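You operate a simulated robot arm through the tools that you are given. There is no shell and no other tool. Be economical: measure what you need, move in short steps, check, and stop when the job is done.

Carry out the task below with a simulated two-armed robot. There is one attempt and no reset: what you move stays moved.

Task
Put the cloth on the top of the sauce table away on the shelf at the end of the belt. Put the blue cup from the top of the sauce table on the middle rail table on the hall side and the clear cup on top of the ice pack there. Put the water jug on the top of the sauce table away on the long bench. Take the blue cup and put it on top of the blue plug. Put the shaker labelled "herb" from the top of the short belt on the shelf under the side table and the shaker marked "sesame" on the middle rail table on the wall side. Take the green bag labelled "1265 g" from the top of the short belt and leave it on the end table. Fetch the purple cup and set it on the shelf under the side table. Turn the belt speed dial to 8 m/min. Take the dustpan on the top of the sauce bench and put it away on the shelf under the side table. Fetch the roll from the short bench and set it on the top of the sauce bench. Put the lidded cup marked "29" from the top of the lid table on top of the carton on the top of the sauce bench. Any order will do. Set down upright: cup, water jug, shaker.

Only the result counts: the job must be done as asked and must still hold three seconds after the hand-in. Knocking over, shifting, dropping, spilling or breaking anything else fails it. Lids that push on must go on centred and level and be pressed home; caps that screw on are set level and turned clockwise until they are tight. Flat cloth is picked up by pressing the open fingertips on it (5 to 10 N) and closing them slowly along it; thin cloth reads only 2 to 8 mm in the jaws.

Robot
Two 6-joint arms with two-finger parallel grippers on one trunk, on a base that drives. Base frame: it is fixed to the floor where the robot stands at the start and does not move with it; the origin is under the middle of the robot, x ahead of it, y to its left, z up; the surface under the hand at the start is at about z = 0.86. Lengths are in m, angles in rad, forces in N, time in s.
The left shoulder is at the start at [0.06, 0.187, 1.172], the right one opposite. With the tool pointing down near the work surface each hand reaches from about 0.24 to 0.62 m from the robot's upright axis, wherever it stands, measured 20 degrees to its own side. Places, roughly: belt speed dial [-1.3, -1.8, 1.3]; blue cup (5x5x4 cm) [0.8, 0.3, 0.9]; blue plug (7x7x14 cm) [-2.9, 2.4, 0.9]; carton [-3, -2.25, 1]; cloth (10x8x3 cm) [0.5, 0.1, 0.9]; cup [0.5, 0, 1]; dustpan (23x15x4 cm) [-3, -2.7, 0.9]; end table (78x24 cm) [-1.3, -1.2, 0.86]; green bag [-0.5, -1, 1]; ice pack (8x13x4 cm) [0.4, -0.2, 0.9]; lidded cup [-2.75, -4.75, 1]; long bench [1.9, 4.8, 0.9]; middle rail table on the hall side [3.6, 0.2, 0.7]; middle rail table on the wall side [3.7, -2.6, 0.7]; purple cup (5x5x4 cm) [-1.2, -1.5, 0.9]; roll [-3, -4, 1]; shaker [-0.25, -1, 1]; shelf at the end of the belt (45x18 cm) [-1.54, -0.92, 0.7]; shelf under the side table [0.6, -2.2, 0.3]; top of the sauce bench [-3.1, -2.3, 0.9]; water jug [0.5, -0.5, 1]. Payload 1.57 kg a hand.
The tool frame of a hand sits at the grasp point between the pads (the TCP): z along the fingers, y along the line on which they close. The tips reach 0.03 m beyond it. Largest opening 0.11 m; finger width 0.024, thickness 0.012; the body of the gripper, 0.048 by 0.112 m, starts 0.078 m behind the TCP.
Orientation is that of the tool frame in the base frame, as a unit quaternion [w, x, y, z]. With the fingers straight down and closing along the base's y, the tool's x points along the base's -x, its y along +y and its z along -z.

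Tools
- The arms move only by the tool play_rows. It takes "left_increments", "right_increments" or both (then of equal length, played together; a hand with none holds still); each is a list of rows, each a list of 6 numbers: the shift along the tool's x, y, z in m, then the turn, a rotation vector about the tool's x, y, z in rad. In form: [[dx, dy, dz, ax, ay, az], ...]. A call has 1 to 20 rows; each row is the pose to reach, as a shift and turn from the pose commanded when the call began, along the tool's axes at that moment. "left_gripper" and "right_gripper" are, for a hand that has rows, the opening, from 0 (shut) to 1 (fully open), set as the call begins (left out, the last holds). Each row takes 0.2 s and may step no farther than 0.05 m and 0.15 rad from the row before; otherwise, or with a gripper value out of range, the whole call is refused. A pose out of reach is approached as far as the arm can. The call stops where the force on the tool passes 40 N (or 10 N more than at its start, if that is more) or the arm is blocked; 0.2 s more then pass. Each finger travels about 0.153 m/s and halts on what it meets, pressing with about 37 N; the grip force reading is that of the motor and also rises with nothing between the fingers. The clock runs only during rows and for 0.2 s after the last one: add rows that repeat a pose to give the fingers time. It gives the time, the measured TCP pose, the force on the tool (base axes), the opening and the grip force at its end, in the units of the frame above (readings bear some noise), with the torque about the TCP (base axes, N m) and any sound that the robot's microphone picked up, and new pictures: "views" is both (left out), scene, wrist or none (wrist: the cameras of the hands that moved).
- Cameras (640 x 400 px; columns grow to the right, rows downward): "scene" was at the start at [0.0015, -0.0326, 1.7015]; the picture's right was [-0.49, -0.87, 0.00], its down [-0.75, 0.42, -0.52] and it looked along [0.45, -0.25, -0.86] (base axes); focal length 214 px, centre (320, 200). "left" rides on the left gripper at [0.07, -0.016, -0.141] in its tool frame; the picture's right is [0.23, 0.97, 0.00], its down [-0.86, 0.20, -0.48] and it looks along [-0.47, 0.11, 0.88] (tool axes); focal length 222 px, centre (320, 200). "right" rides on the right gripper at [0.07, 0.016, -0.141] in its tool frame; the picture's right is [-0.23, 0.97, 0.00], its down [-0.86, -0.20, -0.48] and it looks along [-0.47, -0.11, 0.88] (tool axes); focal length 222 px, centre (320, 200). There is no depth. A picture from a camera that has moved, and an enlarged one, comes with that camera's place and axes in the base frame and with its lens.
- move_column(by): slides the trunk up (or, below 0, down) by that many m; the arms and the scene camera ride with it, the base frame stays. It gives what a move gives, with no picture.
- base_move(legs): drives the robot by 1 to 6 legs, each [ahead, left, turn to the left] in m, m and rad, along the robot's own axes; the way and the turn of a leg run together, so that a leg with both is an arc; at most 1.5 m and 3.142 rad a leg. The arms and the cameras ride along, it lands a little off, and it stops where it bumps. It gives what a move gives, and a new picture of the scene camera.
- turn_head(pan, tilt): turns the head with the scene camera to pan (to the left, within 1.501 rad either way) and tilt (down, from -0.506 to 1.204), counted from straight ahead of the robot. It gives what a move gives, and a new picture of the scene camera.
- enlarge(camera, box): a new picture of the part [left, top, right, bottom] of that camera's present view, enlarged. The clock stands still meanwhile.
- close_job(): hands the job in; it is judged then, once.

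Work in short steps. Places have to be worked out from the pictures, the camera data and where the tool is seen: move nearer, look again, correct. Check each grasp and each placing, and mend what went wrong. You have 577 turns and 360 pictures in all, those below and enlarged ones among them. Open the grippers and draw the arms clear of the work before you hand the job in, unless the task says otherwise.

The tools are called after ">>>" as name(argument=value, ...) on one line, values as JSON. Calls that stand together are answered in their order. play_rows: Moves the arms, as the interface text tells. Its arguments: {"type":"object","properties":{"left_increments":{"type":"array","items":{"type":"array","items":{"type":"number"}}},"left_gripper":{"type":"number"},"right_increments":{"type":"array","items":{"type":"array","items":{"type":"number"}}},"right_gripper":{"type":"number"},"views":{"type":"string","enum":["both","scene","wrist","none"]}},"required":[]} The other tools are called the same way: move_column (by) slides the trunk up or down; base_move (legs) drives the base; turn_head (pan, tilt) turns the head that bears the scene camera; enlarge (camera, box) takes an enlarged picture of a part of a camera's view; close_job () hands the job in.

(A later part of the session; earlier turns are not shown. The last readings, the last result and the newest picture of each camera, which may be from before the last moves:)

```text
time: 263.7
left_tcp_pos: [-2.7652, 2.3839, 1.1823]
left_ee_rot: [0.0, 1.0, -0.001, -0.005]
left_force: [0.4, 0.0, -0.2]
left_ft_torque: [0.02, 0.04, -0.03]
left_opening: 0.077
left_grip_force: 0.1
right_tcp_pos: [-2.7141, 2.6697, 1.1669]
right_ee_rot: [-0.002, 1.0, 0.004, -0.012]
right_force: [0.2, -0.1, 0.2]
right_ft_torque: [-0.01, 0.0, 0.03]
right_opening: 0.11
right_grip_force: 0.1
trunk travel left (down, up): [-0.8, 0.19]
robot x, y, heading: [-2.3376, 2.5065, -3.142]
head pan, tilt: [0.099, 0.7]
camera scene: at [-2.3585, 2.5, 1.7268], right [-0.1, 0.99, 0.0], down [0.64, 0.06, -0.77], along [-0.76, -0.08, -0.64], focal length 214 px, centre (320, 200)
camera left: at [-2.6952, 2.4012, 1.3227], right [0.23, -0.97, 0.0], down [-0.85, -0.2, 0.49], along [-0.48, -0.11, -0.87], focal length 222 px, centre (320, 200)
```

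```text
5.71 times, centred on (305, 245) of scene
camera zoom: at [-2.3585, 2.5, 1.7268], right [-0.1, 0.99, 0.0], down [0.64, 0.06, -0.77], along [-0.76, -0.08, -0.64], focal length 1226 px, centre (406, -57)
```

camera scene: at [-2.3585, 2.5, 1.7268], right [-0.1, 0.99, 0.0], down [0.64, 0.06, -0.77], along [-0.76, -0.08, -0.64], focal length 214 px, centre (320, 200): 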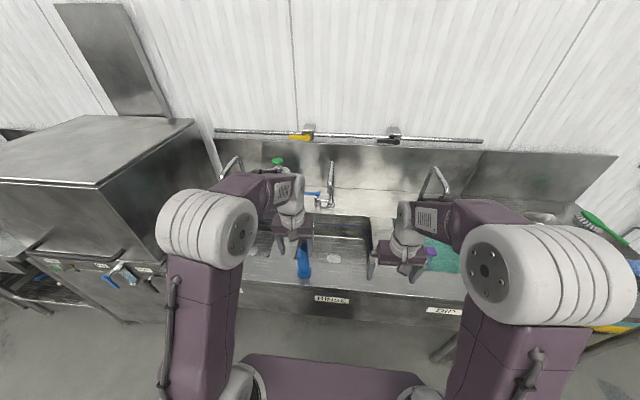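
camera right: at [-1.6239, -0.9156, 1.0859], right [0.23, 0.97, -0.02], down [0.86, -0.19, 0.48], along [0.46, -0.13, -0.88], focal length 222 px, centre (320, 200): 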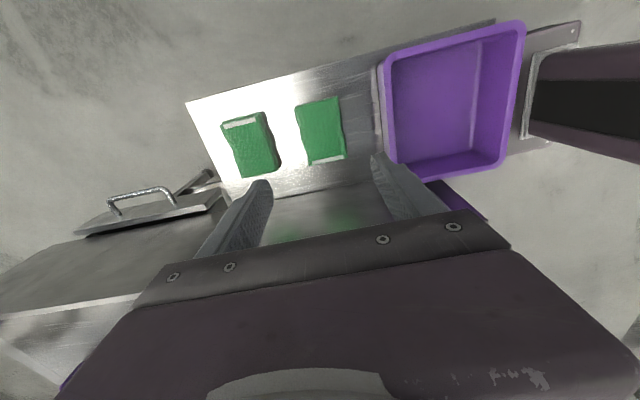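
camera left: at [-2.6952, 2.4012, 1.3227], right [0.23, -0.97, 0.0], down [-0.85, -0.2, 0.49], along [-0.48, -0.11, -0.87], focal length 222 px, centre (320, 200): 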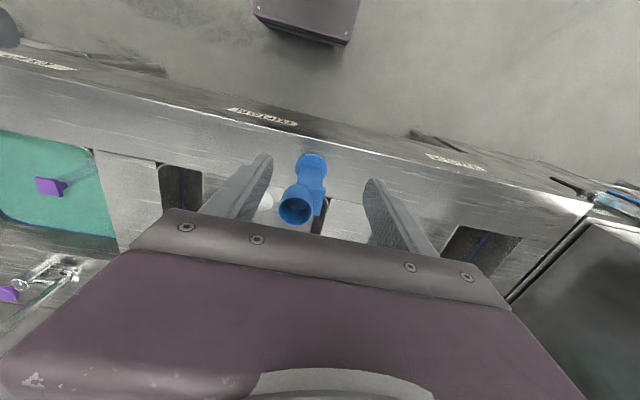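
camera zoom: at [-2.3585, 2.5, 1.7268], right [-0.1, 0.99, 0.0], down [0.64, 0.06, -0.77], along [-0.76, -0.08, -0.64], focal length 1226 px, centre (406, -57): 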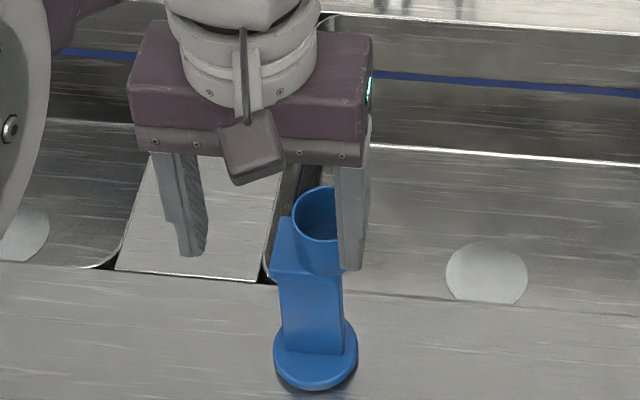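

The opening finger dragged the cup ~1.5 cm toward +y. Re-grip it higher up and re-centre.

>>> play_rows(left_increments=[[-0.04, -0.006, 0, 0, 0, 0], [-0.087, -0.013, 0, 0, 0, 0], [-0.087, -0.013, 0.04, 0, 0, 0], [-0.087, -0.013, 0.08, 0, 0, 0], [-0.087, -0.013, 0.102, 0, 0, 0]], views="wrist")

```text
time: 264.9
left_tcp_pos: [-2.8554, 2.3996, 1.0794]
left_ee_rot: [0.0, 1.0, -0.002, -0.005]
left_force: [0.2, 0.8, 0.6]
left_ft_torque: [0.0, -0.02, -0.04]
left_opening: 0.0772
left_grip_force: 0.0
right_tcp_pos: [-2.7159, 2.6702, 1.1662]
right_ee_rot: [-0.001, 1.0, 0.003, -0.009]
right_force: [-0.5, 0.2, -0.5]
right_ft_torque: [0.01, 0.01, -0.03]
right_opening: 0.1099
right_grip_force: 0.1
trunk travel left (down, up): [-0.8, 0.19]
robot x, y, heading: [-2.339, 2.5044, -3.138]
head pan, tilt: [0.099, 0.7]
camera left: at [-2.7852, 2.4168, 1.2219], right [0.23, -0.97, 0.0], down [-0.85, -0.2, 0.49], along [-0.47, -0.11, -0.87], focal length 222 px, centre (320, 200)
```

left: 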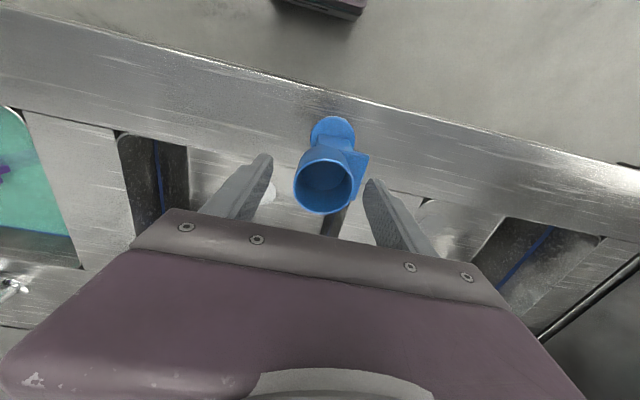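

>>> play_rows(left_increments=[[0, 0, 0, 0, 0, 0], [0, 0, 0, 0, 0, 0], [0, 0, 0, 0, 0, 0], [0, 0, -0.01, 0, 0, 0], [0, 0, -0.02, 0, 0, 0]], left_gripper=0, views="none")

>>> enlarge(camera="left", box=[260, 110, 380, 230])

>>> enlarge(camera="scene", box=[260, 210, 350, 280])

```text
time: 266.1
left_tcp_pos: [-2.8548, 2.3996, 1.1009]
left_ee_rot: [0.0, 1.0, -0.001, -0.004]
left_force: [-0.9, 0.7, -0.5]
left_ft_torque: [0.0, -0.01, 0.03]
left_opening: 0.0436
left_grip_force: 37.2
right_tcp_pos: [-2.7164, 2.6705, 1.1674]
right_ee_rot: [-0.001, 1.0, 0.003, -0.011]
right_force: [0.3, 0.7, -0.3]
right_ft_torque: [-0.03, 0.01, -0.02]
right_opening: 0.11
right_grip_force: 0.1
trunk travel left (down, up): [-0.8, 0.19]
robot x, y, heading: [-2.3378, 2.5071, -3.14]
head pan, tilt: [0.099, 0.7]
```

```text
3.33 times, centred on (320, 170) of left
camera zoom: at [-2.7841, 2.4161, 1.2422], right [0.23, -0.97, 0.0], down [-0.85, -0.2, 0.49], along [-0.47, -0.11, -0.87], focal length 740 px, centre (320, 300)
```

zoom: 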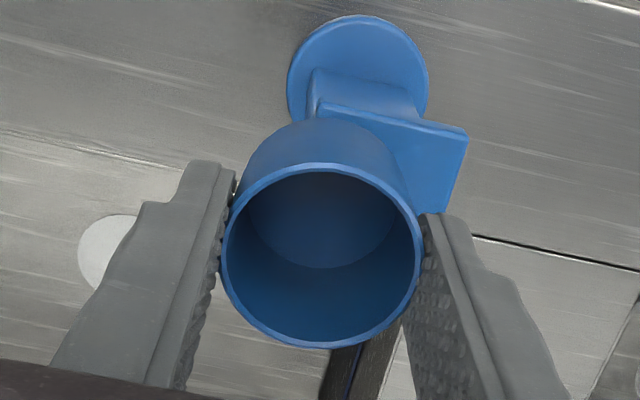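

```text
5.71 times, centred on (305, 245) of scene
camera zoom: at [-2.3614, 2.5001, 1.7268], right [-0.1, 0.99, 0.0], down [0.64, 0.06, -0.77], along [-0.76, -0.08, -0.64], focal length 1226 px, centre (406, -57)
```

zoom: 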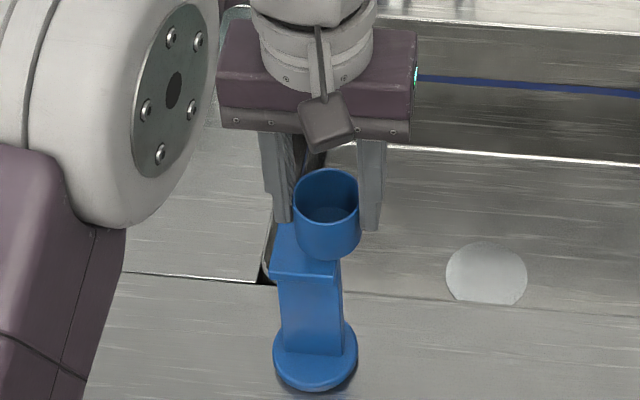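

Shift 13 mm toward -y (and 3 mm back), then lower 2 cm to rest.

>>> play_rows(left_increments=[[0.002, 0.013, 0, 0, 0, 0], [0.002, 0.013, 0.01, 0, 0, 0], [0.002, 0.013, 0.017, 0, 0, 0], [0.002, 0.013, 0.02, 0, 0, 0]], views="none")

>>> enlarge(camera="scene", box=[260, 210, 350, 280])

>>> enlarge(camera="left", box=[260, 110, 380, 230])

```text
time: 267.1
left_tcp_pos: [-2.8526, 2.3869, 1.0813]
left_ee_rot: [0.0, 1.0, -0.001, -0.004]
left_force: [0.8, 0.0, 0.2]
left_ft_torque: [-0.02, 0.06, 0.02]
left_opening: 0.0435
left_grip_force: 37.0
right_tcp_pos: [-2.7155, 2.6701, 1.1655]
right_ee_rot: [-0.001, 1.0, 0.004, -0.01]
right_force: [-0.7, -0.5, 0.0]
right_ft_torque: [0.02, -0.02, -0.01]
right_opening: 0.1097
right_grip_force: 0.0
trunk travel left (down, up): [-0.8, 0.19]
robot x, y, heading: [-2.3407, 2.5082, -3.138]
head pan, tilt: [0.099, 0.7]
```

```text
5.71 times, centred on (305, 245) of scene
camera zoom: at [-2.3616, 2.4998, 1.7268], right [-0.1, 0.99, 0.0], down [0.64, 0.06, -0.76], along [-0.76, -0.08, -0.64], focal length 1226 px, centre (406, -57)
```

zoom: 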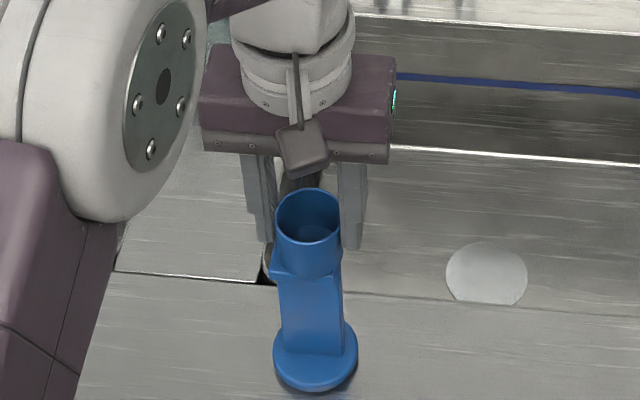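

```text
3.33 times, centred on (320, 170) of left
camera zoom: at [-2.7825, 2.4034, 1.2223], right [0.23, -0.97, 0.0], down [-0.85, -0.2, 0.49], along [-0.47, -0.11, -0.87], focal length 740 px, centre (320, 300)
```

zoom: 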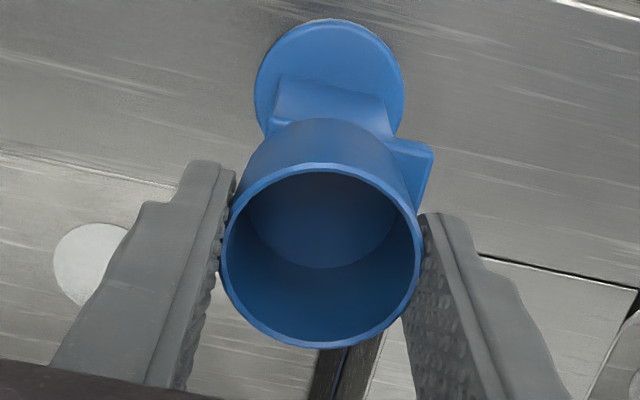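

Cup overhangs the near edge by ~3 mm; lift a hair, shift 6 mm away and lower.

>>> play_rows(left_increments=[[-0.006, 0.003, -0.004, 0, 0, 0], [-0.006, 0.003, 0, 0, 0, 0], [-0.006, 0.003, 0.002, 0, 0, 0], [-0.006, 0.003, 0.004, 0, 0, 0]], views="none")

>>> enlarge(camera="scene", box=[260, 210, 350, 280])

```text
time: 268.1
left_tcp_pos: [-2.8585, 2.3839, 1.081]
left_ee_rot: [0.0, 1.0, -0.001, -0.009]
left_force: [-4.3, -2.0, 29.5]
left_ft_torque: [-0.03, 0.02, -0.01]
left_opening: 0.0438
left_grip_force: 36.8
right_tcp_pos: [-2.7125, 2.6707, 1.1684]
right_ee_rot: [-0.002, 1.0, 0.003, -0.012]
right_force: [-0.1, 0.4, 0.1]
right_ft_torque: [-0.01, 0.01, -0.02]
right_opening: 0.1099
right_grip_force: 0.1
trunk travel left (down, up): [-0.8, 0.19]
robot x, y, heading: [-2.3406, 2.5057, -3.141]
head pan, tilt: [0.099, 0.7]
```

```text
5.71 times, centred on (305, 245) of scene
camera zoom: at [-2.3581, 2.5006, 1.7274], right [-0.1, 0.99, 0.0], down [0.64, 0.06, -0.77], along [-0.76, -0.08, -0.64], focal length 1226 px, centre (406, -57)
```

zoom: 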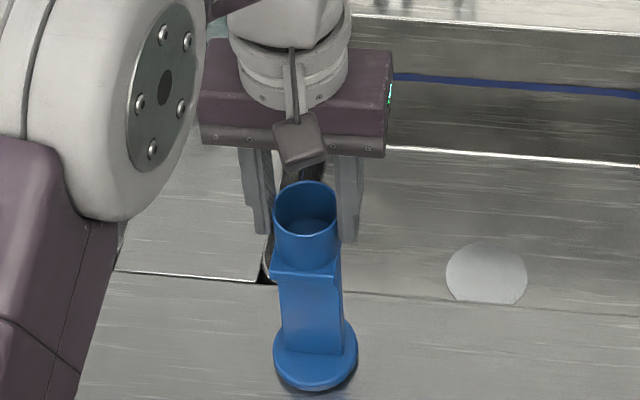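

Centred and in contact with nearly zero torque. Ease up 2 mm, open, and rise.

>>> play_rows(left_increments=[[0, 0, -0.002, 0, 0, 0], [0, 0, -0.002, 0, 0, 0]], views="none")

>>> play_rows(left_increments=[[0, 0.0, 0, 0, 0, 0], [0, 0, 0, 0, 0, 0], [0, 0, -0.0, 0, 0, 0]], left_gripper=0.75, views="none")

>>> play_rows(left_increments=[[0, 0.0, -0.02, 0, 0, 0], [0, 0, -0.05, 0, 0, 0], [0, 0, -0.09, 0, 0, 0], [0, 0, -0.12, 0, 0, 0], [0.04, 0, -0.12, 0, 0, 0], [0.08, 0, -0.12, 0, 0, 0], [0.12, 0, -0.12, 0, 0, 0]], left_gripper=0.75, views="wrist")

>>> enlarge(camera="scene", box=[260, 210, 350, 280])

```text
time: 268.7
left_tcp_pos: [-2.8573, 2.3838, 1.0813]
left_ee_rot: [0.0, 1.0, -0.001, -0.005]
left_force: [-6.4, -0.9, 25.1]
left_ft_torque: [0.0, 0.43, 0.02]
left_opening: 0.0437
left_grip_force: 36.1
right_tcp_pos: [-2.7143, 2.671, 1.1668]
right_ee_rot: [-0.001, 1.0, 0.004, -0.011]
right_force: [0.4, -0.8, 0.6]
right_ft_torque: [0.02, -0.01, 0.02]
right_opening: 0.11
right_grip_force: 0.0
trunk travel left (down, up): [-0.8, 0.19]
robot x, y, heading: [-2.343, 2.5089, -3.141]
head pan, tilt: [0.099, 0.7]
```

```text
time: 269.5
left_tcp_pos: [-2.8571, 2.3846, 1.0788]
left_ee_rot: [0.001, 1.0, -0.001, -0.004]
left_force: [0.0, 1.1, 0.7]
left_ft_torque: [-0.02, -0.01, 0.02]
left_opening: 0.0823
left_grip_force: 0.1
right_tcp_pos: [-2.7165, 2.6714, 1.1659]
right_ee_rot: [-0.001, 1.0, 0.003, -0.01]
right_force: [0.3, 0.0, -0.2]
right_ft_torque: [-0.01, -0.01, 0.01]
right_opening: 0.1101
right_grip_force: 0.1
trunk travel left (down, up): [-0.8, 0.19]
robot x, y, heading: [-2.3417, 2.5107, -3.14]
head pan, tilt: [0.099, 0.7]
```

```text
time: 271.1
left_tcp_pos: [-2.7346, 2.3877, 1.2007]
left_ee_rot: [0.0, 1.0, -0.001, -0.005]
left_force: [1.5, 0.2, -0.2]
left_ft_torque: [0.02, -0.01, 0.02]
left_opening: 0.0824
left_grip_force: 0.1
right_tcp_pos: [-2.7141, 2.6713, 1.1671]
right_ee_rot: [-0.001, 1.0, 0.004, -0.011]
right_force: [-0.5, 0.6, -0.4]
right_ft_torque: [0.0, 0.02, 0.0]
right_opening: 0.1101
right_grip_force: 0.1
trunk travel left (down, up): [-0.8, 0.19]
robot x, y, heading: [-2.3389, 2.5088, -3.145]
head pan, tilt: [0.099, 0.7]
camera left: at [-2.664, 2.4035, 1.3414], right [0.23, -0.97, 0.0], down [-0.85, -0.2, 0.49], along [-0.48, -0.11, -0.87], focal length 222 px, centre (320, 200)
```

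left: 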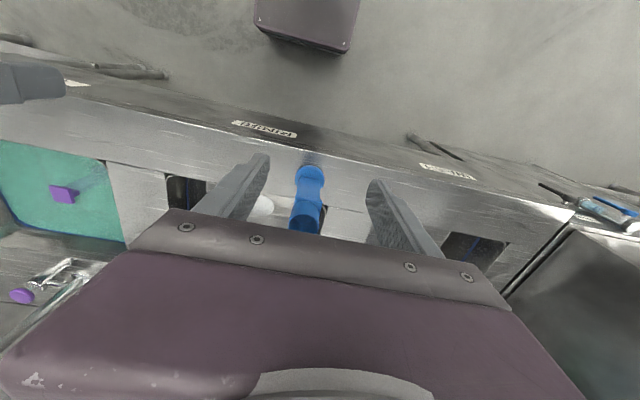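

```text
5.71 times, centred on (305, 245) of scene
camera zoom: at [-2.3598, 2.5001, 1.7268], right [-0.1, 0.99, 0.0], down [0.64, 0.06, -0.77], along [-0.76, -0.08, -0.64], focal length 1226 px, centre (406, -57)
```

zoom: 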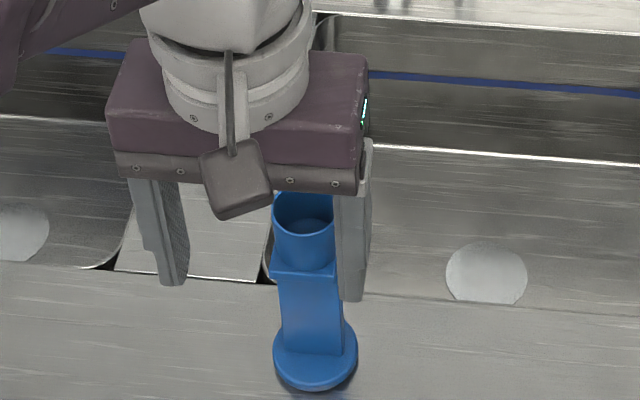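

Blue cup is now centred on the plug. Now drive to the short belt for the bag and shakers.

>>> base_move(legs=[[-0.5, 0, 0], [0, 0, 1.572], [1.2, 0.8, 0], [1.1, 0.5, 0]])

>>> turn_head(pan=0.0, tilt=0.6)

```text
time: 273.6
left_tcp_pos: [-2.3533, 2.3054, 1.197]
left_ee_rot: [0.0, 0.997, 0.082, -0.003]
left_force: [-0.2, -0.5, 0.4]
left_ft_torque: [0.03, -0.04, -0.02]
left_opening: 0.0826
left_grip_force: 0.0
right_tcp_pos: [-2.3797, 2.5868, 1.1649]
right_ee_rot: [-0.003, 0.996, 0.086, -0.008]
right_force: [-0.4, 0.1, -0.3]
right_ft_torque: [0.04, -0.02, 0.01]
right_opening: 0.1099
right_grip_force: 0.0
trunk travel left (down, up): [-0.8, 0.19]
robot x, y, heading: [-1.9716, 2.4891, -2.98]
head pan, tilt: [0.099, 0.7]
stopped in leg 1: the robot was blocked; the commanded pose is now the measured one
camera scene: at [-2.004, 2.4754, 1.7266], right [-0.26, 0.96, 0.0], down [0.62, 0.17, -0.76], along [-0.74, -0.2, -0.65], focal length 214 px, centre (320, 200)
```

scene: 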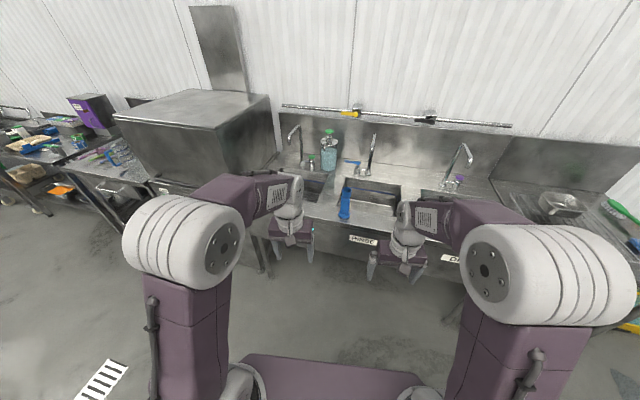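

```text
time: 274.3
left_tcp_pos: [-2.3483, 2.3048, 1.2002]
left_ee_rot: [0.0, 0.997, 0.082, -0.004]
left_force: [-0.1, -0.6, -1.0]
left_ft_torque: [0.0, 0.0, 0.02]
left_opening: 0.0826
left_grip_force: 0.1
right_tcp_pos: [-2.3764, 2.5903, 1.167]
right_ee_rot: [-0.001, 0.996, 0.086, -0.009]
right_force: [-0.3, -0.3, 0.1]
right_ft_torque: [0.02, 0.0, 0.02]
right_opening: 0.1101
right_grip_force: 0.1
trunk travel left (down, up): [-0.8, 0.19]
robot x, y, heading: [-1.9764, 2.4961, -2.978]
head pan, tilt: [0.0, 0.6]
camera scene: at [-2.0043, 2.4867, 1.7354], right [-0.17, 0.99, 0.0], down [0.56, 0.09, -0.82], along [-0.81, -0.14, -0.57], focal length 214 px, centre (320, 200)
```

scene: 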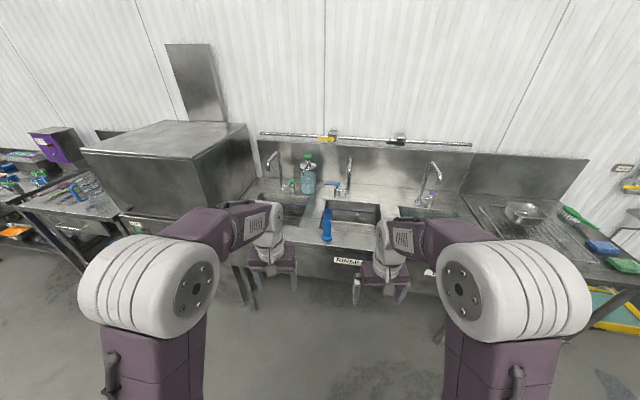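

Blocked by something behind on my right. Look to that side before moving on.

>>> turn_head(pan=-1.5, tilt=0.7)

>>> turn_head(pan=1.5, tilt=0.7)

```text
time: 275.9
left_tcp_pos: [-2.3496, 2.3075, 1.2005]
left_ee_rot: [0.0, 0.997, 0.082, -0.004]
left_force: [0.2, -0.4, 0.0]
left_ft_torque: [0.0, -0.01, 0.03]
left_opening: 0.0824
left_grip_force: 0.1
right_tcp_pos: [-2.3747, 2.5904, 1.1656]
right_ee_rot: [0.001, 0.996, 0.086, -0.01]
right_force: [-0.3, 0.2, -0.2]
right_ft_torque: [0.02, 0.01, 0.0]
right_opening: 0.11
right_grip_force: 0.0
trunk travel left (down, up): [-0.8, 0.19]
robot x, y, heading: [-1.9781, 2.4934, -2.975]
head pan, tilt: [-1.499, 0.7]
camera scene: at [-1.9363, 2.5858, 1.7268], right [0.97, 0.24, 0.0], down [0.15, -0.63, -0.76], along [-0.18, 0.74, -0.64], focal length 214 px, centre (320, 200)
```

scene: 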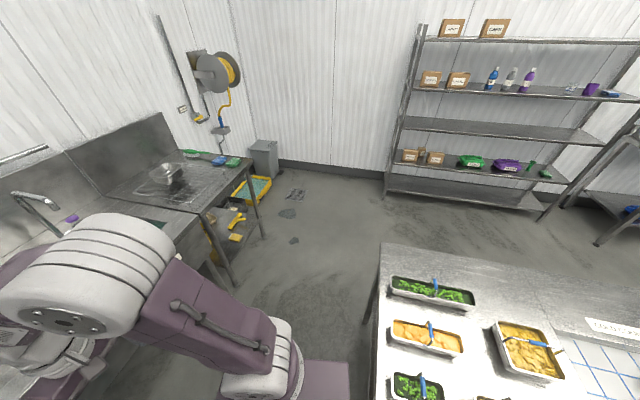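

```text
time: 278.5
left_tcp_pos: [-2.3479, 2.3068, 1.2009]
left_ee_rot: [0.0, 0.997, 0.082, -0.003]
left_force: [0.0, 0.2, 0.6]
left_ft_torque: [0.0, -0.01, 0.02]
left_opening: 0.0826
left_grip_force: 0.0
right_tcp_pos: [-2.3764, 2.5921, 1.1675]
right_ee_rot: [0.0, 0.996, 0.086, -0.01]
right_force: [1.4, -0.7, 0.5]
right_ft_torque: [0.0, -0.03, -0.01]
right_opening: 0.11
right_grip_force: 0.1
trunk travel left (down, up): [-0.8, 0.19]
robot x, y, heading: [-1.9763, 2.494, -2.977]
head pan, tilt: [1.499, 0.7]
camera scene: at [-1.908, 2.4186, 1.7268], right [-1.0, -0.09, 0.0], down [-0.06, 0.64, -0.76], along [0.07, -0.76, -0.64], focal length 214 px, centre (320, 200)
```

scene: 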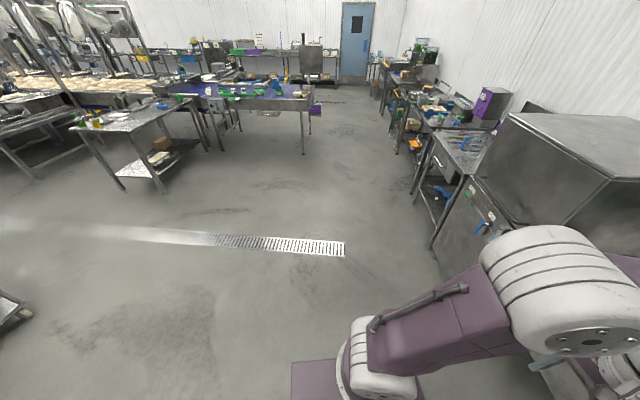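

A table is behind me; the way toward -y is free. Move left (-y) first, then turn.

>>> base_move(legs=[[0.03, 0.9, 0], [0, 0, 1.405], [0.7, 0.7, 0], [0.5, 0.7, 0]])

>>> turn_head(pan=0.0, tilt=0.6)

```text
time: 295.7
left_tcp_pos: [-0.3071, 0.026, 1.2]
left_ee_rot: [0.004, 0.703, 0.711, -0.004]
left_force: [-0.4, 0.0, 0.7]
left_ft_torque: [0.02, 0.0, 0.02]
left_opening: 0.0827
left_grip_force: 0.0
right_tcp_pos: [-0.5903, 0.042, 1.1662]
right_ee_rot: [0.007, 0.7, 0.714, -0.008]
right_force: [-0.8, 0.0, 0.5]
right_ft_torque: [-0.02, 0.01, -0.01]
right_opening: 0.1099
right_grip_force: 0.0
trunk travel left (down, up): [-0.8, 0.19]
robot x, y, heading: [-0.4351, 0.4233, -1.555]
head pan, tilt: [1.499, 0.7]
camera scene: at [-0.3474, 0.4771, 1.7268], right [-0.06, -1.0, 0.0], down [-0.64, 0.04, -0.77], along [0.76, -0.04, -0.64], focal length 214 px, centre (320, 200)
```

scene: 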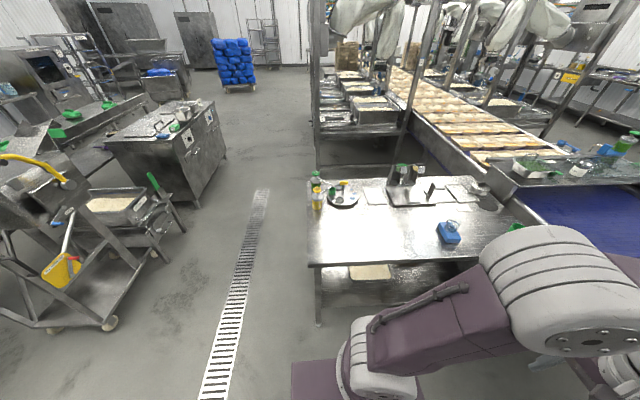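

```text
time: 297.3
left_tcp_pos: [-0.3058, 0.0248, 1.1993]
left_ee_rot: [0.003, 0.703, 0.711, -0.003]
left_force: [0.1, 0.5, -0.3]
left_ft_torque: [0.01, -0.01, 0.02]
left_opening: 0.0828
left_grip_force: 0.1
right_tcp_pos: [-0.5897, 0.0414, 1.1668]
right_ee_rot: [0.007, 0.7, 0.714, -0.008]
right_force: [0.3, -0.8, 0.3]
right_ft_torque: [-0.01, -0.03, 0.0]
right_opening: 0.11
right_grip_force: 0.0
trunk travel left (down, up): [-0.8, 0.19]
robot x, y, heading: [-0.4354, 0.4226, -1.561]
head pan, tilt: [0.0, 0.6]
camera scene: at [-0.4302, 0.3931, 1.7354], right [-1.0, -0.01, 0.0], down [-0.01, 0.56, -0.83], along [0.01, -0.82, -0.56], focal length 214 px, centre (320, 200)
```

scene: 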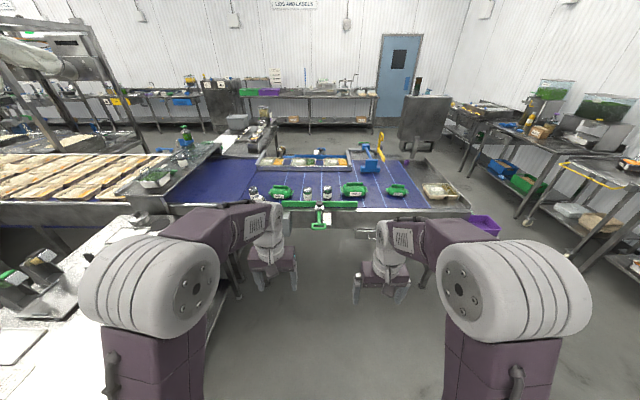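

>>> enlarge(camera="scene", box=[230, 120, 470, 240])

```text
2.67 times, centred on (350, 180) of scene
camera zoom: at [-0.4302, 0.3931, 1.7354], right [-1.0, -0.01, 0.0], down [-0.01, 0.56, -0.83], along [0.01, -0.82, -0.56], focal length 572 px, centre (240, 253)
```

zoom: 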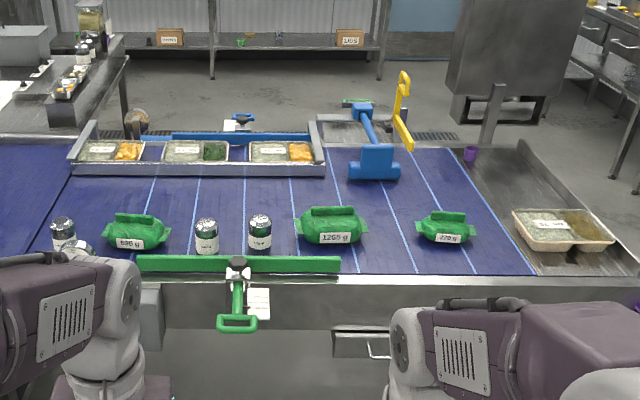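

Bag "1265 g" at ≈[-0.66,-0.95], shakers at x≈-0.47, -0.33 and -0.1. Drive up to the belt.

>>> base_move(legs=[[0.75, -0.08, 0]])

>>> turn_head(pan=0.0, tilt=0.8)

>>> enlarge(camera="scene", box=[200, 110, 440, 260])

```text
time: 301.4
left_tcp_pos: [-0.3791, -0.7324, 1.2002]
left_ee_rot: [0.003, 0.705, 0.709, -0.003]
left_force: [1.1, 0.5, -0.5]
left_ft_torque: [-0.02, -0.01, 0.0]
left_opening: 0.0826
left_grip_force: 0.0
right_tcp_pos: [-0.6634, -0.7139, 1.1673]
right_ee_rot: [0.007, 0.702, 0.712, -0.008]
right_force: [-1.0, -0.9, 0.0]
right_ft_torque: [0.0, 0.02, 0.01]
right_opening: 0.1099
right_grip_force: 0.0
trunk travel left (down, up): [-0.8, 0.19]
robot x, y, heading: [-0.5041, -0.3361, -1.564]
head pan, tilt: [0.0, 0.6]
camera scene: at [-0.5017, -0.363, 1.7354], right [-1.0, -0.01, 0.0], down [0.0, 0.56, -0.83], along [0.01, -0.83, -0.56], focal length 214 px, centre (320, 200)
```

scene: 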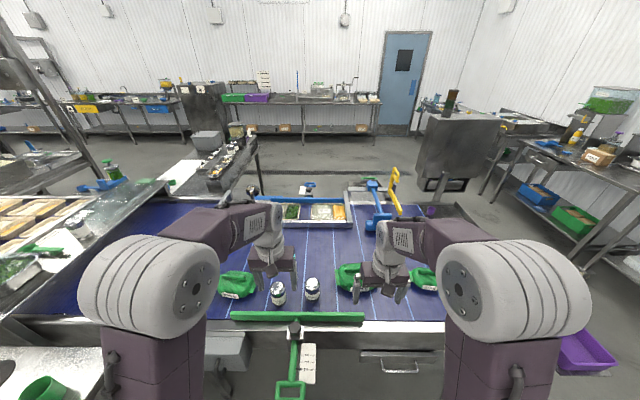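

```text
time: 302.1
left_tcp_pos: [-0.3801, -0.7334, 1.2001]
left_ee_rot: [0.003, 0.705, 0.709, -0.003]
left_force: [0.1, 0.8, -0.3]
left_ft_torque: [-0.04, 0.02, 0.0]
left_opening: 0.0827
left_grip_force: 0.0
right_tcp_pos: [-0.6635, -0.7151, 1.1661]
right_ee_rot: [0.007, 0.702, 0.712, -0.009]
right_force: [-0.5, 0.7, -0.6]
right_ft_torque: [0.01, 0.01, 0.01]
right_opening: 0.1097
right_grip_force: 0.1
trunk travel left (down, up): [-0.8, 0.19]
robot x, y, heading: [-0.5024, -0.3324, -1.56]
head pan, tilt: [0.0, 0.799]
camera scene: at [-0.5019, -0.3569, 1.7186], right [-1.0, -0.01, 0.0], down [-0.01, 0.72, -0.7], along [0.01, -0.7, -0.72], focal length 214 px, centre (320, 200)
```

scene: 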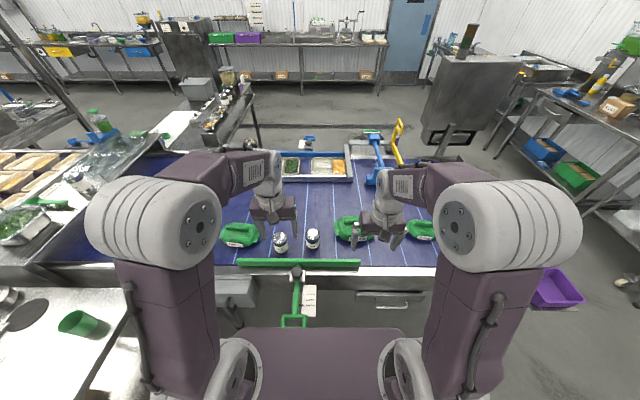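

```text
2.67 times, centred on (320, 185) of scene
camera zoom: at [-0.5019, -0.3569, 1.7186], right [-1.0, -0.01, 0.0], down [-0.01, 0.72, -0.7], along [0.01, -0.7, -0.72], focal length 572 px, centre (320, 240)
```

zoom: 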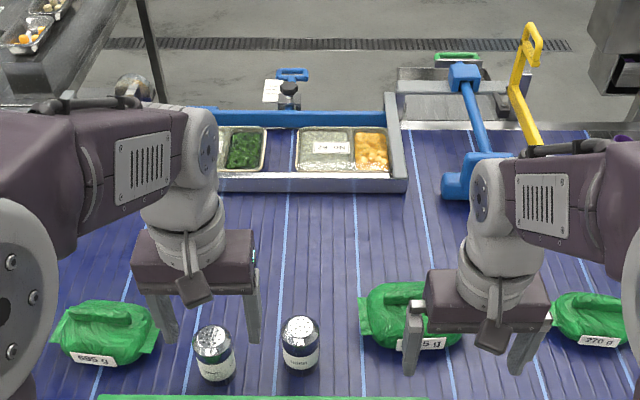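

Move the right hand over the bag while turning it 90° so the fingers close across the bag's short side.

>>> play_rows(right_increments=[[-0.018, 0.003, 0, 0, 0, 0.145], [-0.036, 0.006, 0, 0, 0, 0.29], [-0.054, 0.009, 0, 0, 0, 0.435], [-0.072, 0.012, 0, 0, 0, 0.58], [-0.09, 0.015, 0, 0, 0, 0.725], [-0.108, 0.018, 0, 0, 0, 0.87], [-0.126, 0.021, 0, 0, 0, 1.015], [-0.144, 0.024, 0, 0, 0, 1.16], [-0.162, 0.027, 0, 0, 0, 1.305], [-0.18, 0.03, 0, 0, 0, 1.45], [-0.185, 0.03, 0, 0, 0, 1.57]], views="wrist")

>>> enlarge(camera="right", box=[220, 60, 440, 200])

```text
time: 304.5
left_tcp_pos: [-0.3802, -0.7323, 1.2012]
left_ee_rot: [0.003, 0.705, 0.709, -0.004]
left_force: [0.0, 0.5, 0.4]
left_ft_torque: [0.0, 0.01, -0.01]
left_opening: 0.0825
left_grip_force: 0.0
right_tcp_pos: [-0.6342, -0.9006, 1.1711]
right_ee_rot: [0.01, 1.0, 0.006, 0.0]
right_force: [-0.8, -0.3, -0.9]
right_ft_torque: [0.0, -0.01, 0.02]
right_opening: 0.11
right_grip_force: 0.1
trunk travel left (down, up): [-0.8, 0.19]
robot x, y, heading: [-0.5063, -0.3381, -1.558]
head pan, tilt: [0.0, 0.799]
camera right: at [-0.5628, -0.9125, 1.3131], right [-0.21, -0.98, 0.02], down [-0.86, 0.2, 0.48], along [-0.47, 0.09, -0.88], focal length 222 px, centre (320, 200)
```

right: 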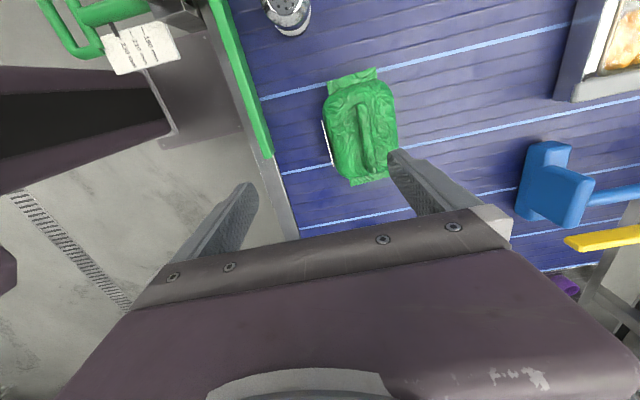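

```text
2.86 times, centred on (330, 130) of right
camera zoom: at [-0.5628, -0.9125, 1.3131], right [-0.21, -0.98, 0.02], down [-0.86, 0.2, 0.48], along [-0.47, 0.09, -0.88], focal length 635 px, centre (291, 400)
```

zoom: 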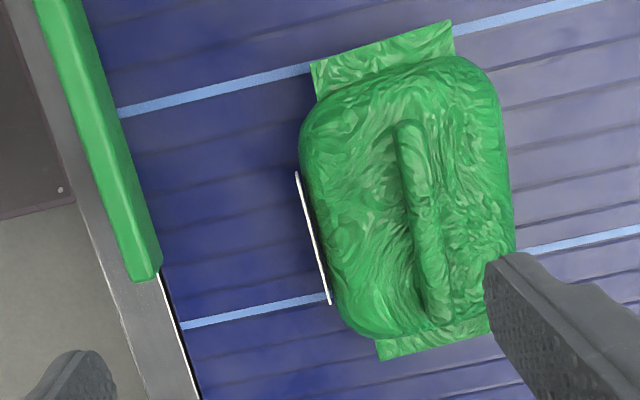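

The bag has a fin-like ridge along x at ≈[-0.663,-0.973], z≈0.95; I'll grip the fin. Move above it and look.

>>> play_rows(right_increments=[[-0.01, 0.024, 0.04, 0, 0, 0], [-0.02, 0.048, 0.08, 0, 0, 0], [-0.029, 0.072, 0.12, 0, 0, 0], [-0.029, 0.072, 0.14, 0, 0, 0]], right_gripper=0.6, views="wrist")

>>> enlarge(camera="right", box=[220, 100, 420, 225])

```text
time: 305.5
left_tcp_pos: [-0.3798, -0.7332, 1.1993]
left_ee_rot: [0.003, 0.705, 0.709, -0.003]
left_force: [0.5, -0.5, 0.0]
left_ft_torque: [0.01, 0.05, -0.01]
left_opening: 0.0823
left_grip_force: 0.0
right_tcp_pos: [-0.6622, -0.9424, 1.0375]
right_ee_rot: [0.01, 1.0, 0.008, 0.0]
right_force: [1.0, -0.1, -1.1]
right_ft_torque: [0.02, -0.02, 0.0]
right_opening: 0.0663
right_grip_force: 0.1
right hand out of reach, approached as far as the arm can: row 2, 3, 4
trunk travel left (down, up): [-0.8, 0.19]
robot x, y, heading: [-0.5043, -0.3363, -1.563]
head pan, tilt: [0.0, 0.799]
camera right: at [-0.5908, -0.9551, 1.1814], right [-0.21, -0.98, 0.02], down [-0.86, 0.2, 0.48], along [-0.47, 0.08, -0.88], focal length 222 px, centre (320, 200)
```

right: 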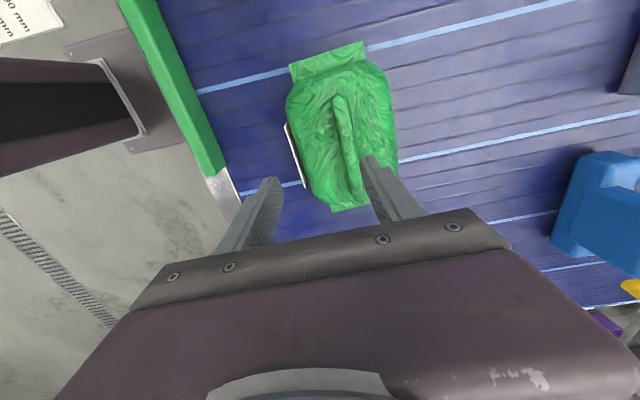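

```text
3.20 times, centred on (320, 162) of right
camera zoom: at [-0.5908, -0.9551, 1.1814], right [-0.21, -0.98, 0.02], down [-0.86, 0.2, 0.48], along [-0.47, 0.08, -0.88], focal length 711 px, centre (320, 320)
```

zoom: 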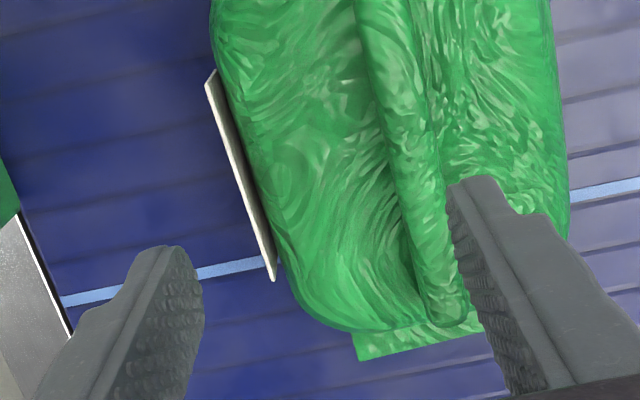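

The right arm is at its reach limit; drive 9 cm closer.

>>> base_move(legs=[[0.09, 0.0, 0]])

```text
time: 306.6
left_tcp_pos: [-0.3807, -0.821, 1.2011]
left_ee_rot: [0.004, 0.706, 0.708, -0.005]
left_force: [-0.5, 0.3, -0.8]
left_ft_torque: [-0.01, -0.01, -0.01]
left_opening: 0.0827
left_grip_force: 0.1
right_tcp_pos: [-0.6624, -1.0307, 1.0405]
right_ee_rot: [0.011, 1.0, 0.007, 0.0]
right_force: [0.7, 0.5, 0.0]
right_ft_torque: [-0.04, -0.02, 0.01]
right_opening: 0.0659
right_grip_force: 0.1
trunk travel left (down, up): [-0.8, 0.19]
robot x, y, heading: [-0.5002, -0.4259, -1.564]
head pan, tilt: [0.0, 0.799]
camera scene: at [-0.5012, -0.443, 1.7186], right [-1.0, -0.01, 0.0], down [0.0, 0.72, -0.7], along [0.0, -0.7, -0.72], focal length 214 px, centre (320, 200)
```

scene: 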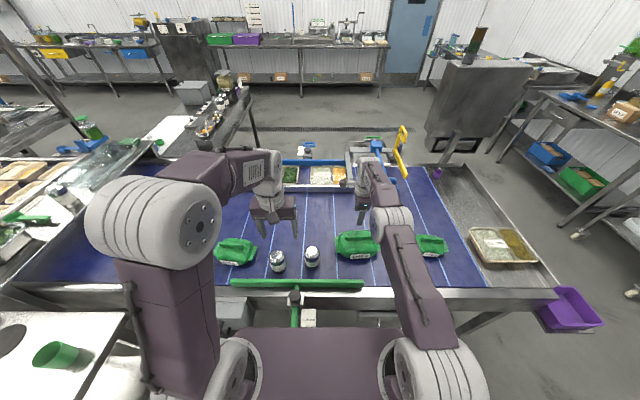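

>>> play_rows(right_increments=[[0, -0.03, 0.0, 0, 0, 0], [-0.003, -0.05, 0.02, 0, 0, 0], [-0.003, -0.05, 0.03, 0, 0, 0]], views="none")

>>> enlarge(camera="right", box=[220, 100, 420, 225])

```text
time: 307.4
left_tcp_pos: [-0.3801, -0.8267, 1.1986]
left_ee_rot: [0.002, 0.706, 0.708, -0.002]
left_force: [-0.2, -0.9, -0.1]
left_ft_torque: [0.05, 0.04, 0.01]
left_opening: 0.0826
left_grip_force: 0.1
right_tcp_pos: [-0.6671, -0.9853, 1.0077]
right_ee_rot: [0.01, 1.0, 0.007, 0.0]
right_force: [0.0, -0.5, -0.3]
right_ft_torque: [0.04, -0.02, 0.03]
right_opening: 0.0662
right_grip_force: 0.0
trunk travel left (down, up): [-0.8, 0.19]
robot x, y, heading: [-0.5022, -0.4255, -1.566]
head pan, tilt: [0.0, 0.799]
```

```text
3.20 times, centred on (320, 162) of right
camera zoom: at [-0.5958, -0.9974, 1.1501], right [-0.21, -0.98, 0.02], down [-0.86, 0.2, 0.48], along [-0.47, 0.09, -0.88], focal length 711 px, centre (320, 320)
```

zoom: 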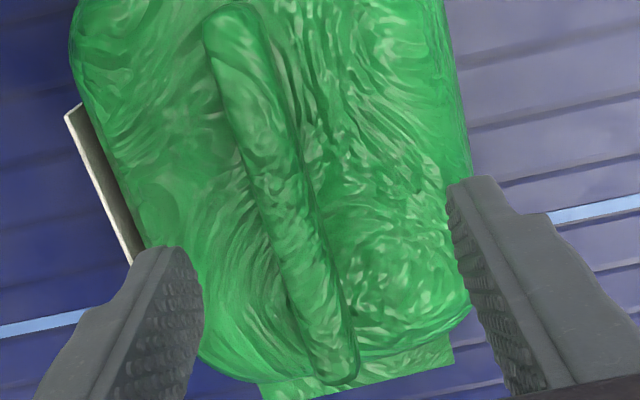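

Fin is well under the hand; shift 1 cm and descend onto it, then close.

>>> play_rows(right_increments=[[0, -0.009, 0.02, 0, 0, 0], [0, -0.009, 0.04, 0, 0, 0], [0, -0.009, 0.05, 0, 0, 0], [0, -0.009, 0.058, 0, 0, 0]], views="none")

>>> enlarge(camera="right", box=[220, 100, 420, 225])

```text
time: 308.3
left_tcp_pos: [-0.3806, -0.8202, 1.2022]
left_ee_rot: [0.004, 0.706, 0.709, -0.004]
left_force: [0.0, -0.3, 0.1]
left_ft_torque: [0.03, 0.0, 0.0]
left_opening: 0.0828
left_grip_force: 0.0
right_tcp_pos: [-0.6667, -0.975, 0.9629]
right_ee_rot: [0.017, 1.0, 0.007, -0.001]
right_force: [-0.4, 7.3, 27.9]
right_ft_torque: [1.22, -0.29, 0.1]
right_opening: 0.0712
right_grip_force: 3.5
trunk travel left (down, up): [-0.8, 0.19]
robot x, y, heading: [-0.5032, -0.4271, -1.57]
head pan, tilt: [0.0, 0.799]
stopped in row 4 (right hand): the force on the tool passed its limit at 45 N (the readings are from after the stop); the commanded pose is now the measured one
```

```text
3.20 times, centred on (320, 162) of right
camera zoom: at [-0.596, -0.9858, 1.1057], right [-0.21, -0.98, 0.03], down [-0.86, 0.2, 0.47], along [-0.47, 0.07, -0.88], focal length 711 px, centre (320, 320)
```

zoom: 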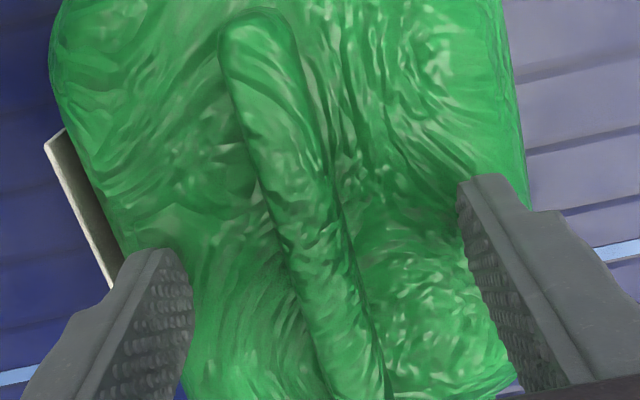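

Tips touch the bag's body at both sides of the fin. Rise 4 mm and close.

>>> play_rows(right_increments=[[0, 0, -0.004, 0, 0, 0], [0, 0, -0.004, 0, 0, 0], [0, 0, -0.004, 0, 0, 0], [0, 0, -0.004, 0, 0, 0]], right_gripper=0, views="wrist")

```text
time: 309.3
left_tcp_pos: [-0.3797, -0.8212, 1.2002]
left_ee_rot: [0.004, 0.706, 0.708, -0.003]
left_force: [-0.2, 0.9, 0.4]
left_ft_torque: [-0.01, -0.02, 0.02]
left_opening: 0.0824
left_grip_force: 0.0
right_tcp_pos: [-0.6678, -0.9746, 0.9625]
right_ee_rot: [0.016, 1.0, 0.008, -0.002]
right_force: [-1.4, 7.4, 6.3]
right_ft_torque: [0.86, 0.27, 0.71]
right_opening: 0.0165
right_grip_force: 31.7
trunk travel left (down, up): [-0.8, 0.19]
robot x, y, heading: [-0.5036, -0.4239, -1.563]
head pan, tilt: [0.0, 0.799]
camera right: at [-0.5965, -0.9864, 1.1059], right [-0.21, -0.98, 0.03], down [-0.86, 0.2, 0.48], along [-0.47, 0.08, -0.88], focal length 222 px, centre (320, 200)
```

right: 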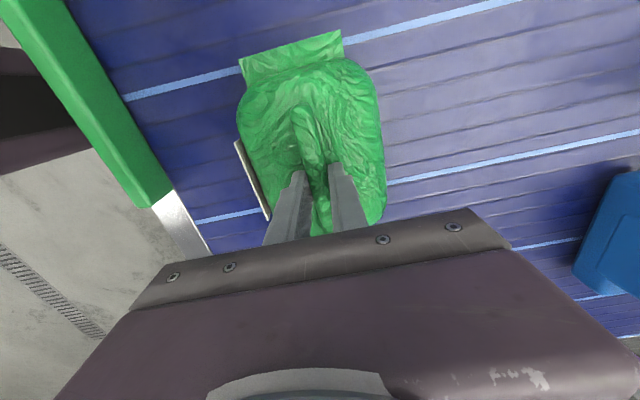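

Fin gripped (1.65 cm). Lift gently.

>>> play_rows(right_increments=[[0, 0, -0.01, 0, 0, 0], [0, 0, -0.03, 0, 0, 0], [0, 0, -0.06, 0, 0, 0], [0, 0, -0.06, 0, 0, 0]], views="wrist")

```text
time: 310.3
left_tcp_pos: [-0.3804, -0.8263, 1.1988]
left_ee_rot: [0.002, 0.706, 0.708, -0.002]
left_force: [-0.1, 0.3, 0.2]
left_ft_torque: [0.01, 0.02, 0.0]
left_opening: 0.0828
left_grip_force: 0.1
right_tcp_pos: [-0.6658, -0.9753, 1.0234]
right_ee_rot: [0.014, 1.0, 0.008, -0.001]
right_force: [0.2, -0.8, -12.5]
right_ft_torque: [0.02, 0.01, 0.01]
right_opening: 0.0158
right_grip_force: 31.4
trunk travel left (down, up): [-0.8, 0.19]
robot x, y, heading: [-0.5038, -0.4313, -1.566]
head pan, tilt: [0.0, 0.799]
camera right: at [-0.5948, -0.987, 1.1654], right [-0.21, -0.98, 0.03], down [-0.86, 0.2, 0.48], along [-0.47, 0.08, -0.88], focal length 222 px, centre (320, 200)
```

right: 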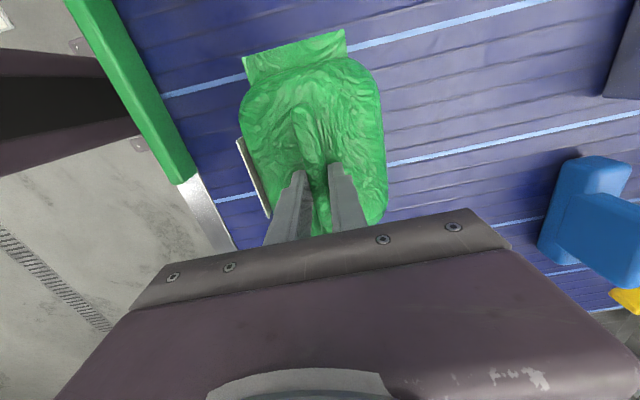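

Bag lifted, balanced. Raise and retract it, then drive around the belt end to stand at x≈-1.95 facing +x.

>>> play_rows(right_increments=[[0, 0, -0.04, 0, 0, 0], [0, -0.03, -0.07, 0, 0, 0], [0, -0.07, -0.09, 0, 0, 0], [0, -0.11, -0.1, 0, 0, 0], [0, -0.15, -0.1, 0, 0, 0], [0, -0.18, -0.1, 0, 0, 0]], views="none")

>>> base_move(legs=[[-0.55, 0, 0], [0, -1.45, 0], [0, 0, 1.566]])

>>> turn_head(pan=-0.7, tilt=0.7)

```text
time: 311.7
left_tcp_pos: [-0.3815, -0.8226, 1.2009]
left_ee_rot: [0.003, 0.706, 0.708, -0.003]
left_force: [0.4, 0.2, 0.5]
left_ft_torque: [-0.01, 0.05, -0.03]
left_opening: 0.0826
left_grip_force: 0.0
right_tcp_pos: [-0.6716, -0.7904, 1.1175]
right_ee_rot: [0.015, 1.0, 0.007, -0.002]
right_force: [-0.3, 0.1, -12.0]
right_ft_torque: [0.0, -0.03, 0.04]
right_opening: 0.016
right_grip_force: 31.4
trunk travel left (down, up): [-0.8, 0.19]
robot x, y, heading: [-0.5051, -0.4282, -1.568]
head pan, tilt: [0.0, 0.799]
```

```text
time: 325.7
left_tcp_pos: [-1.5907, 0.2454, 1.1994]
left_ee_rot: [0.005, 0.024, 1.0, 0.0]
left_force: [0.3, -1.1, -0.1]
left_ft_torque: [-0.02, -0.02, -0.03]
left_opening: 0.0825
left_grip_force: 0.0
right_tcp_pos: [-1.6397, -0.0418, 1.1166]
right_ee_rot: [0.012, 0.721, 0.693, 0.009]
right_force: [0.3, 0.4, -13.2]
right_ft_torque: [0.01, 0.02, -0.03]
right_opening: 0.0158
right_grip_force: 31.3
trunk travel left (down, up): [-0.8, 0.19]
robot x, y, heading: [-1.9979, 0.1448, -0.044]
head pan, tilt: [0.0, 0.799]
camera scene: at [-1.9702, 0.1424, 1.7185], right [-0.05, -1.0, 0.0], down [-0.72, 0.03, -0.7], along [0.7, -0.03, -0.72], focal length 214 px, centre (320, 200)
```

scene: 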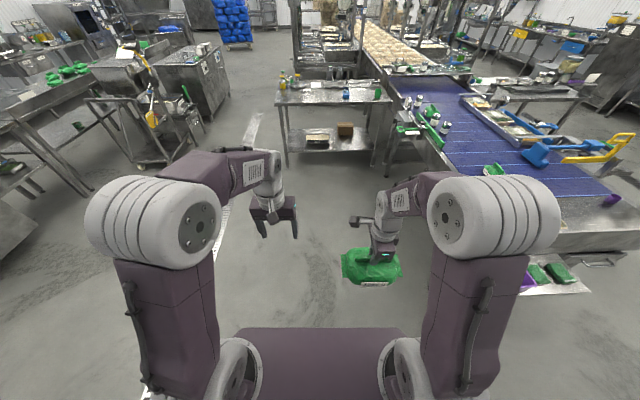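

```text
time: 326.8
left_tcp_pos: [-1.5911, 0.2459, 1.1995]
left_ee_rot: [0.004, 0.025, 1.0, 0.0]
left_force: [0.2, -0.5, -0.6]
left_ft_torque: [0.0, 0.02, -0.01]
left_opening: 0.0824
left_grip_force: 0.0
right_tcp_pos: [-1.6378, -0.0413, 1.1176]
right_ee_rot: [0.012, 0.72, 0.694, 0.009]
right_force: [-0.8, -0.4, -11.6]
right_ft_torque: [0.01, 0.03, 0.01]
right_opening: 0.0159
right_grip_force: 31.2
trunk travel left (down, up): [-0.8, 0.19]
robot x, y, heading: [-1.9913, 0.1443, -0.046]
head pan, tilt: [-0.7, 0.7]
camera scene: at [-1.9884, 0.0887, 1.7267], right [-0.68, -0.73, 0.0], down [-0.47, 0.44, -0.76], along [0.56, -0.52, -0.65], focal length 214 px, centre (320, 200)
```

scene: 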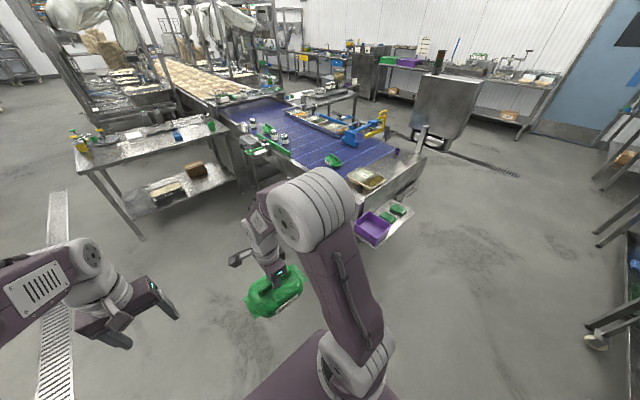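

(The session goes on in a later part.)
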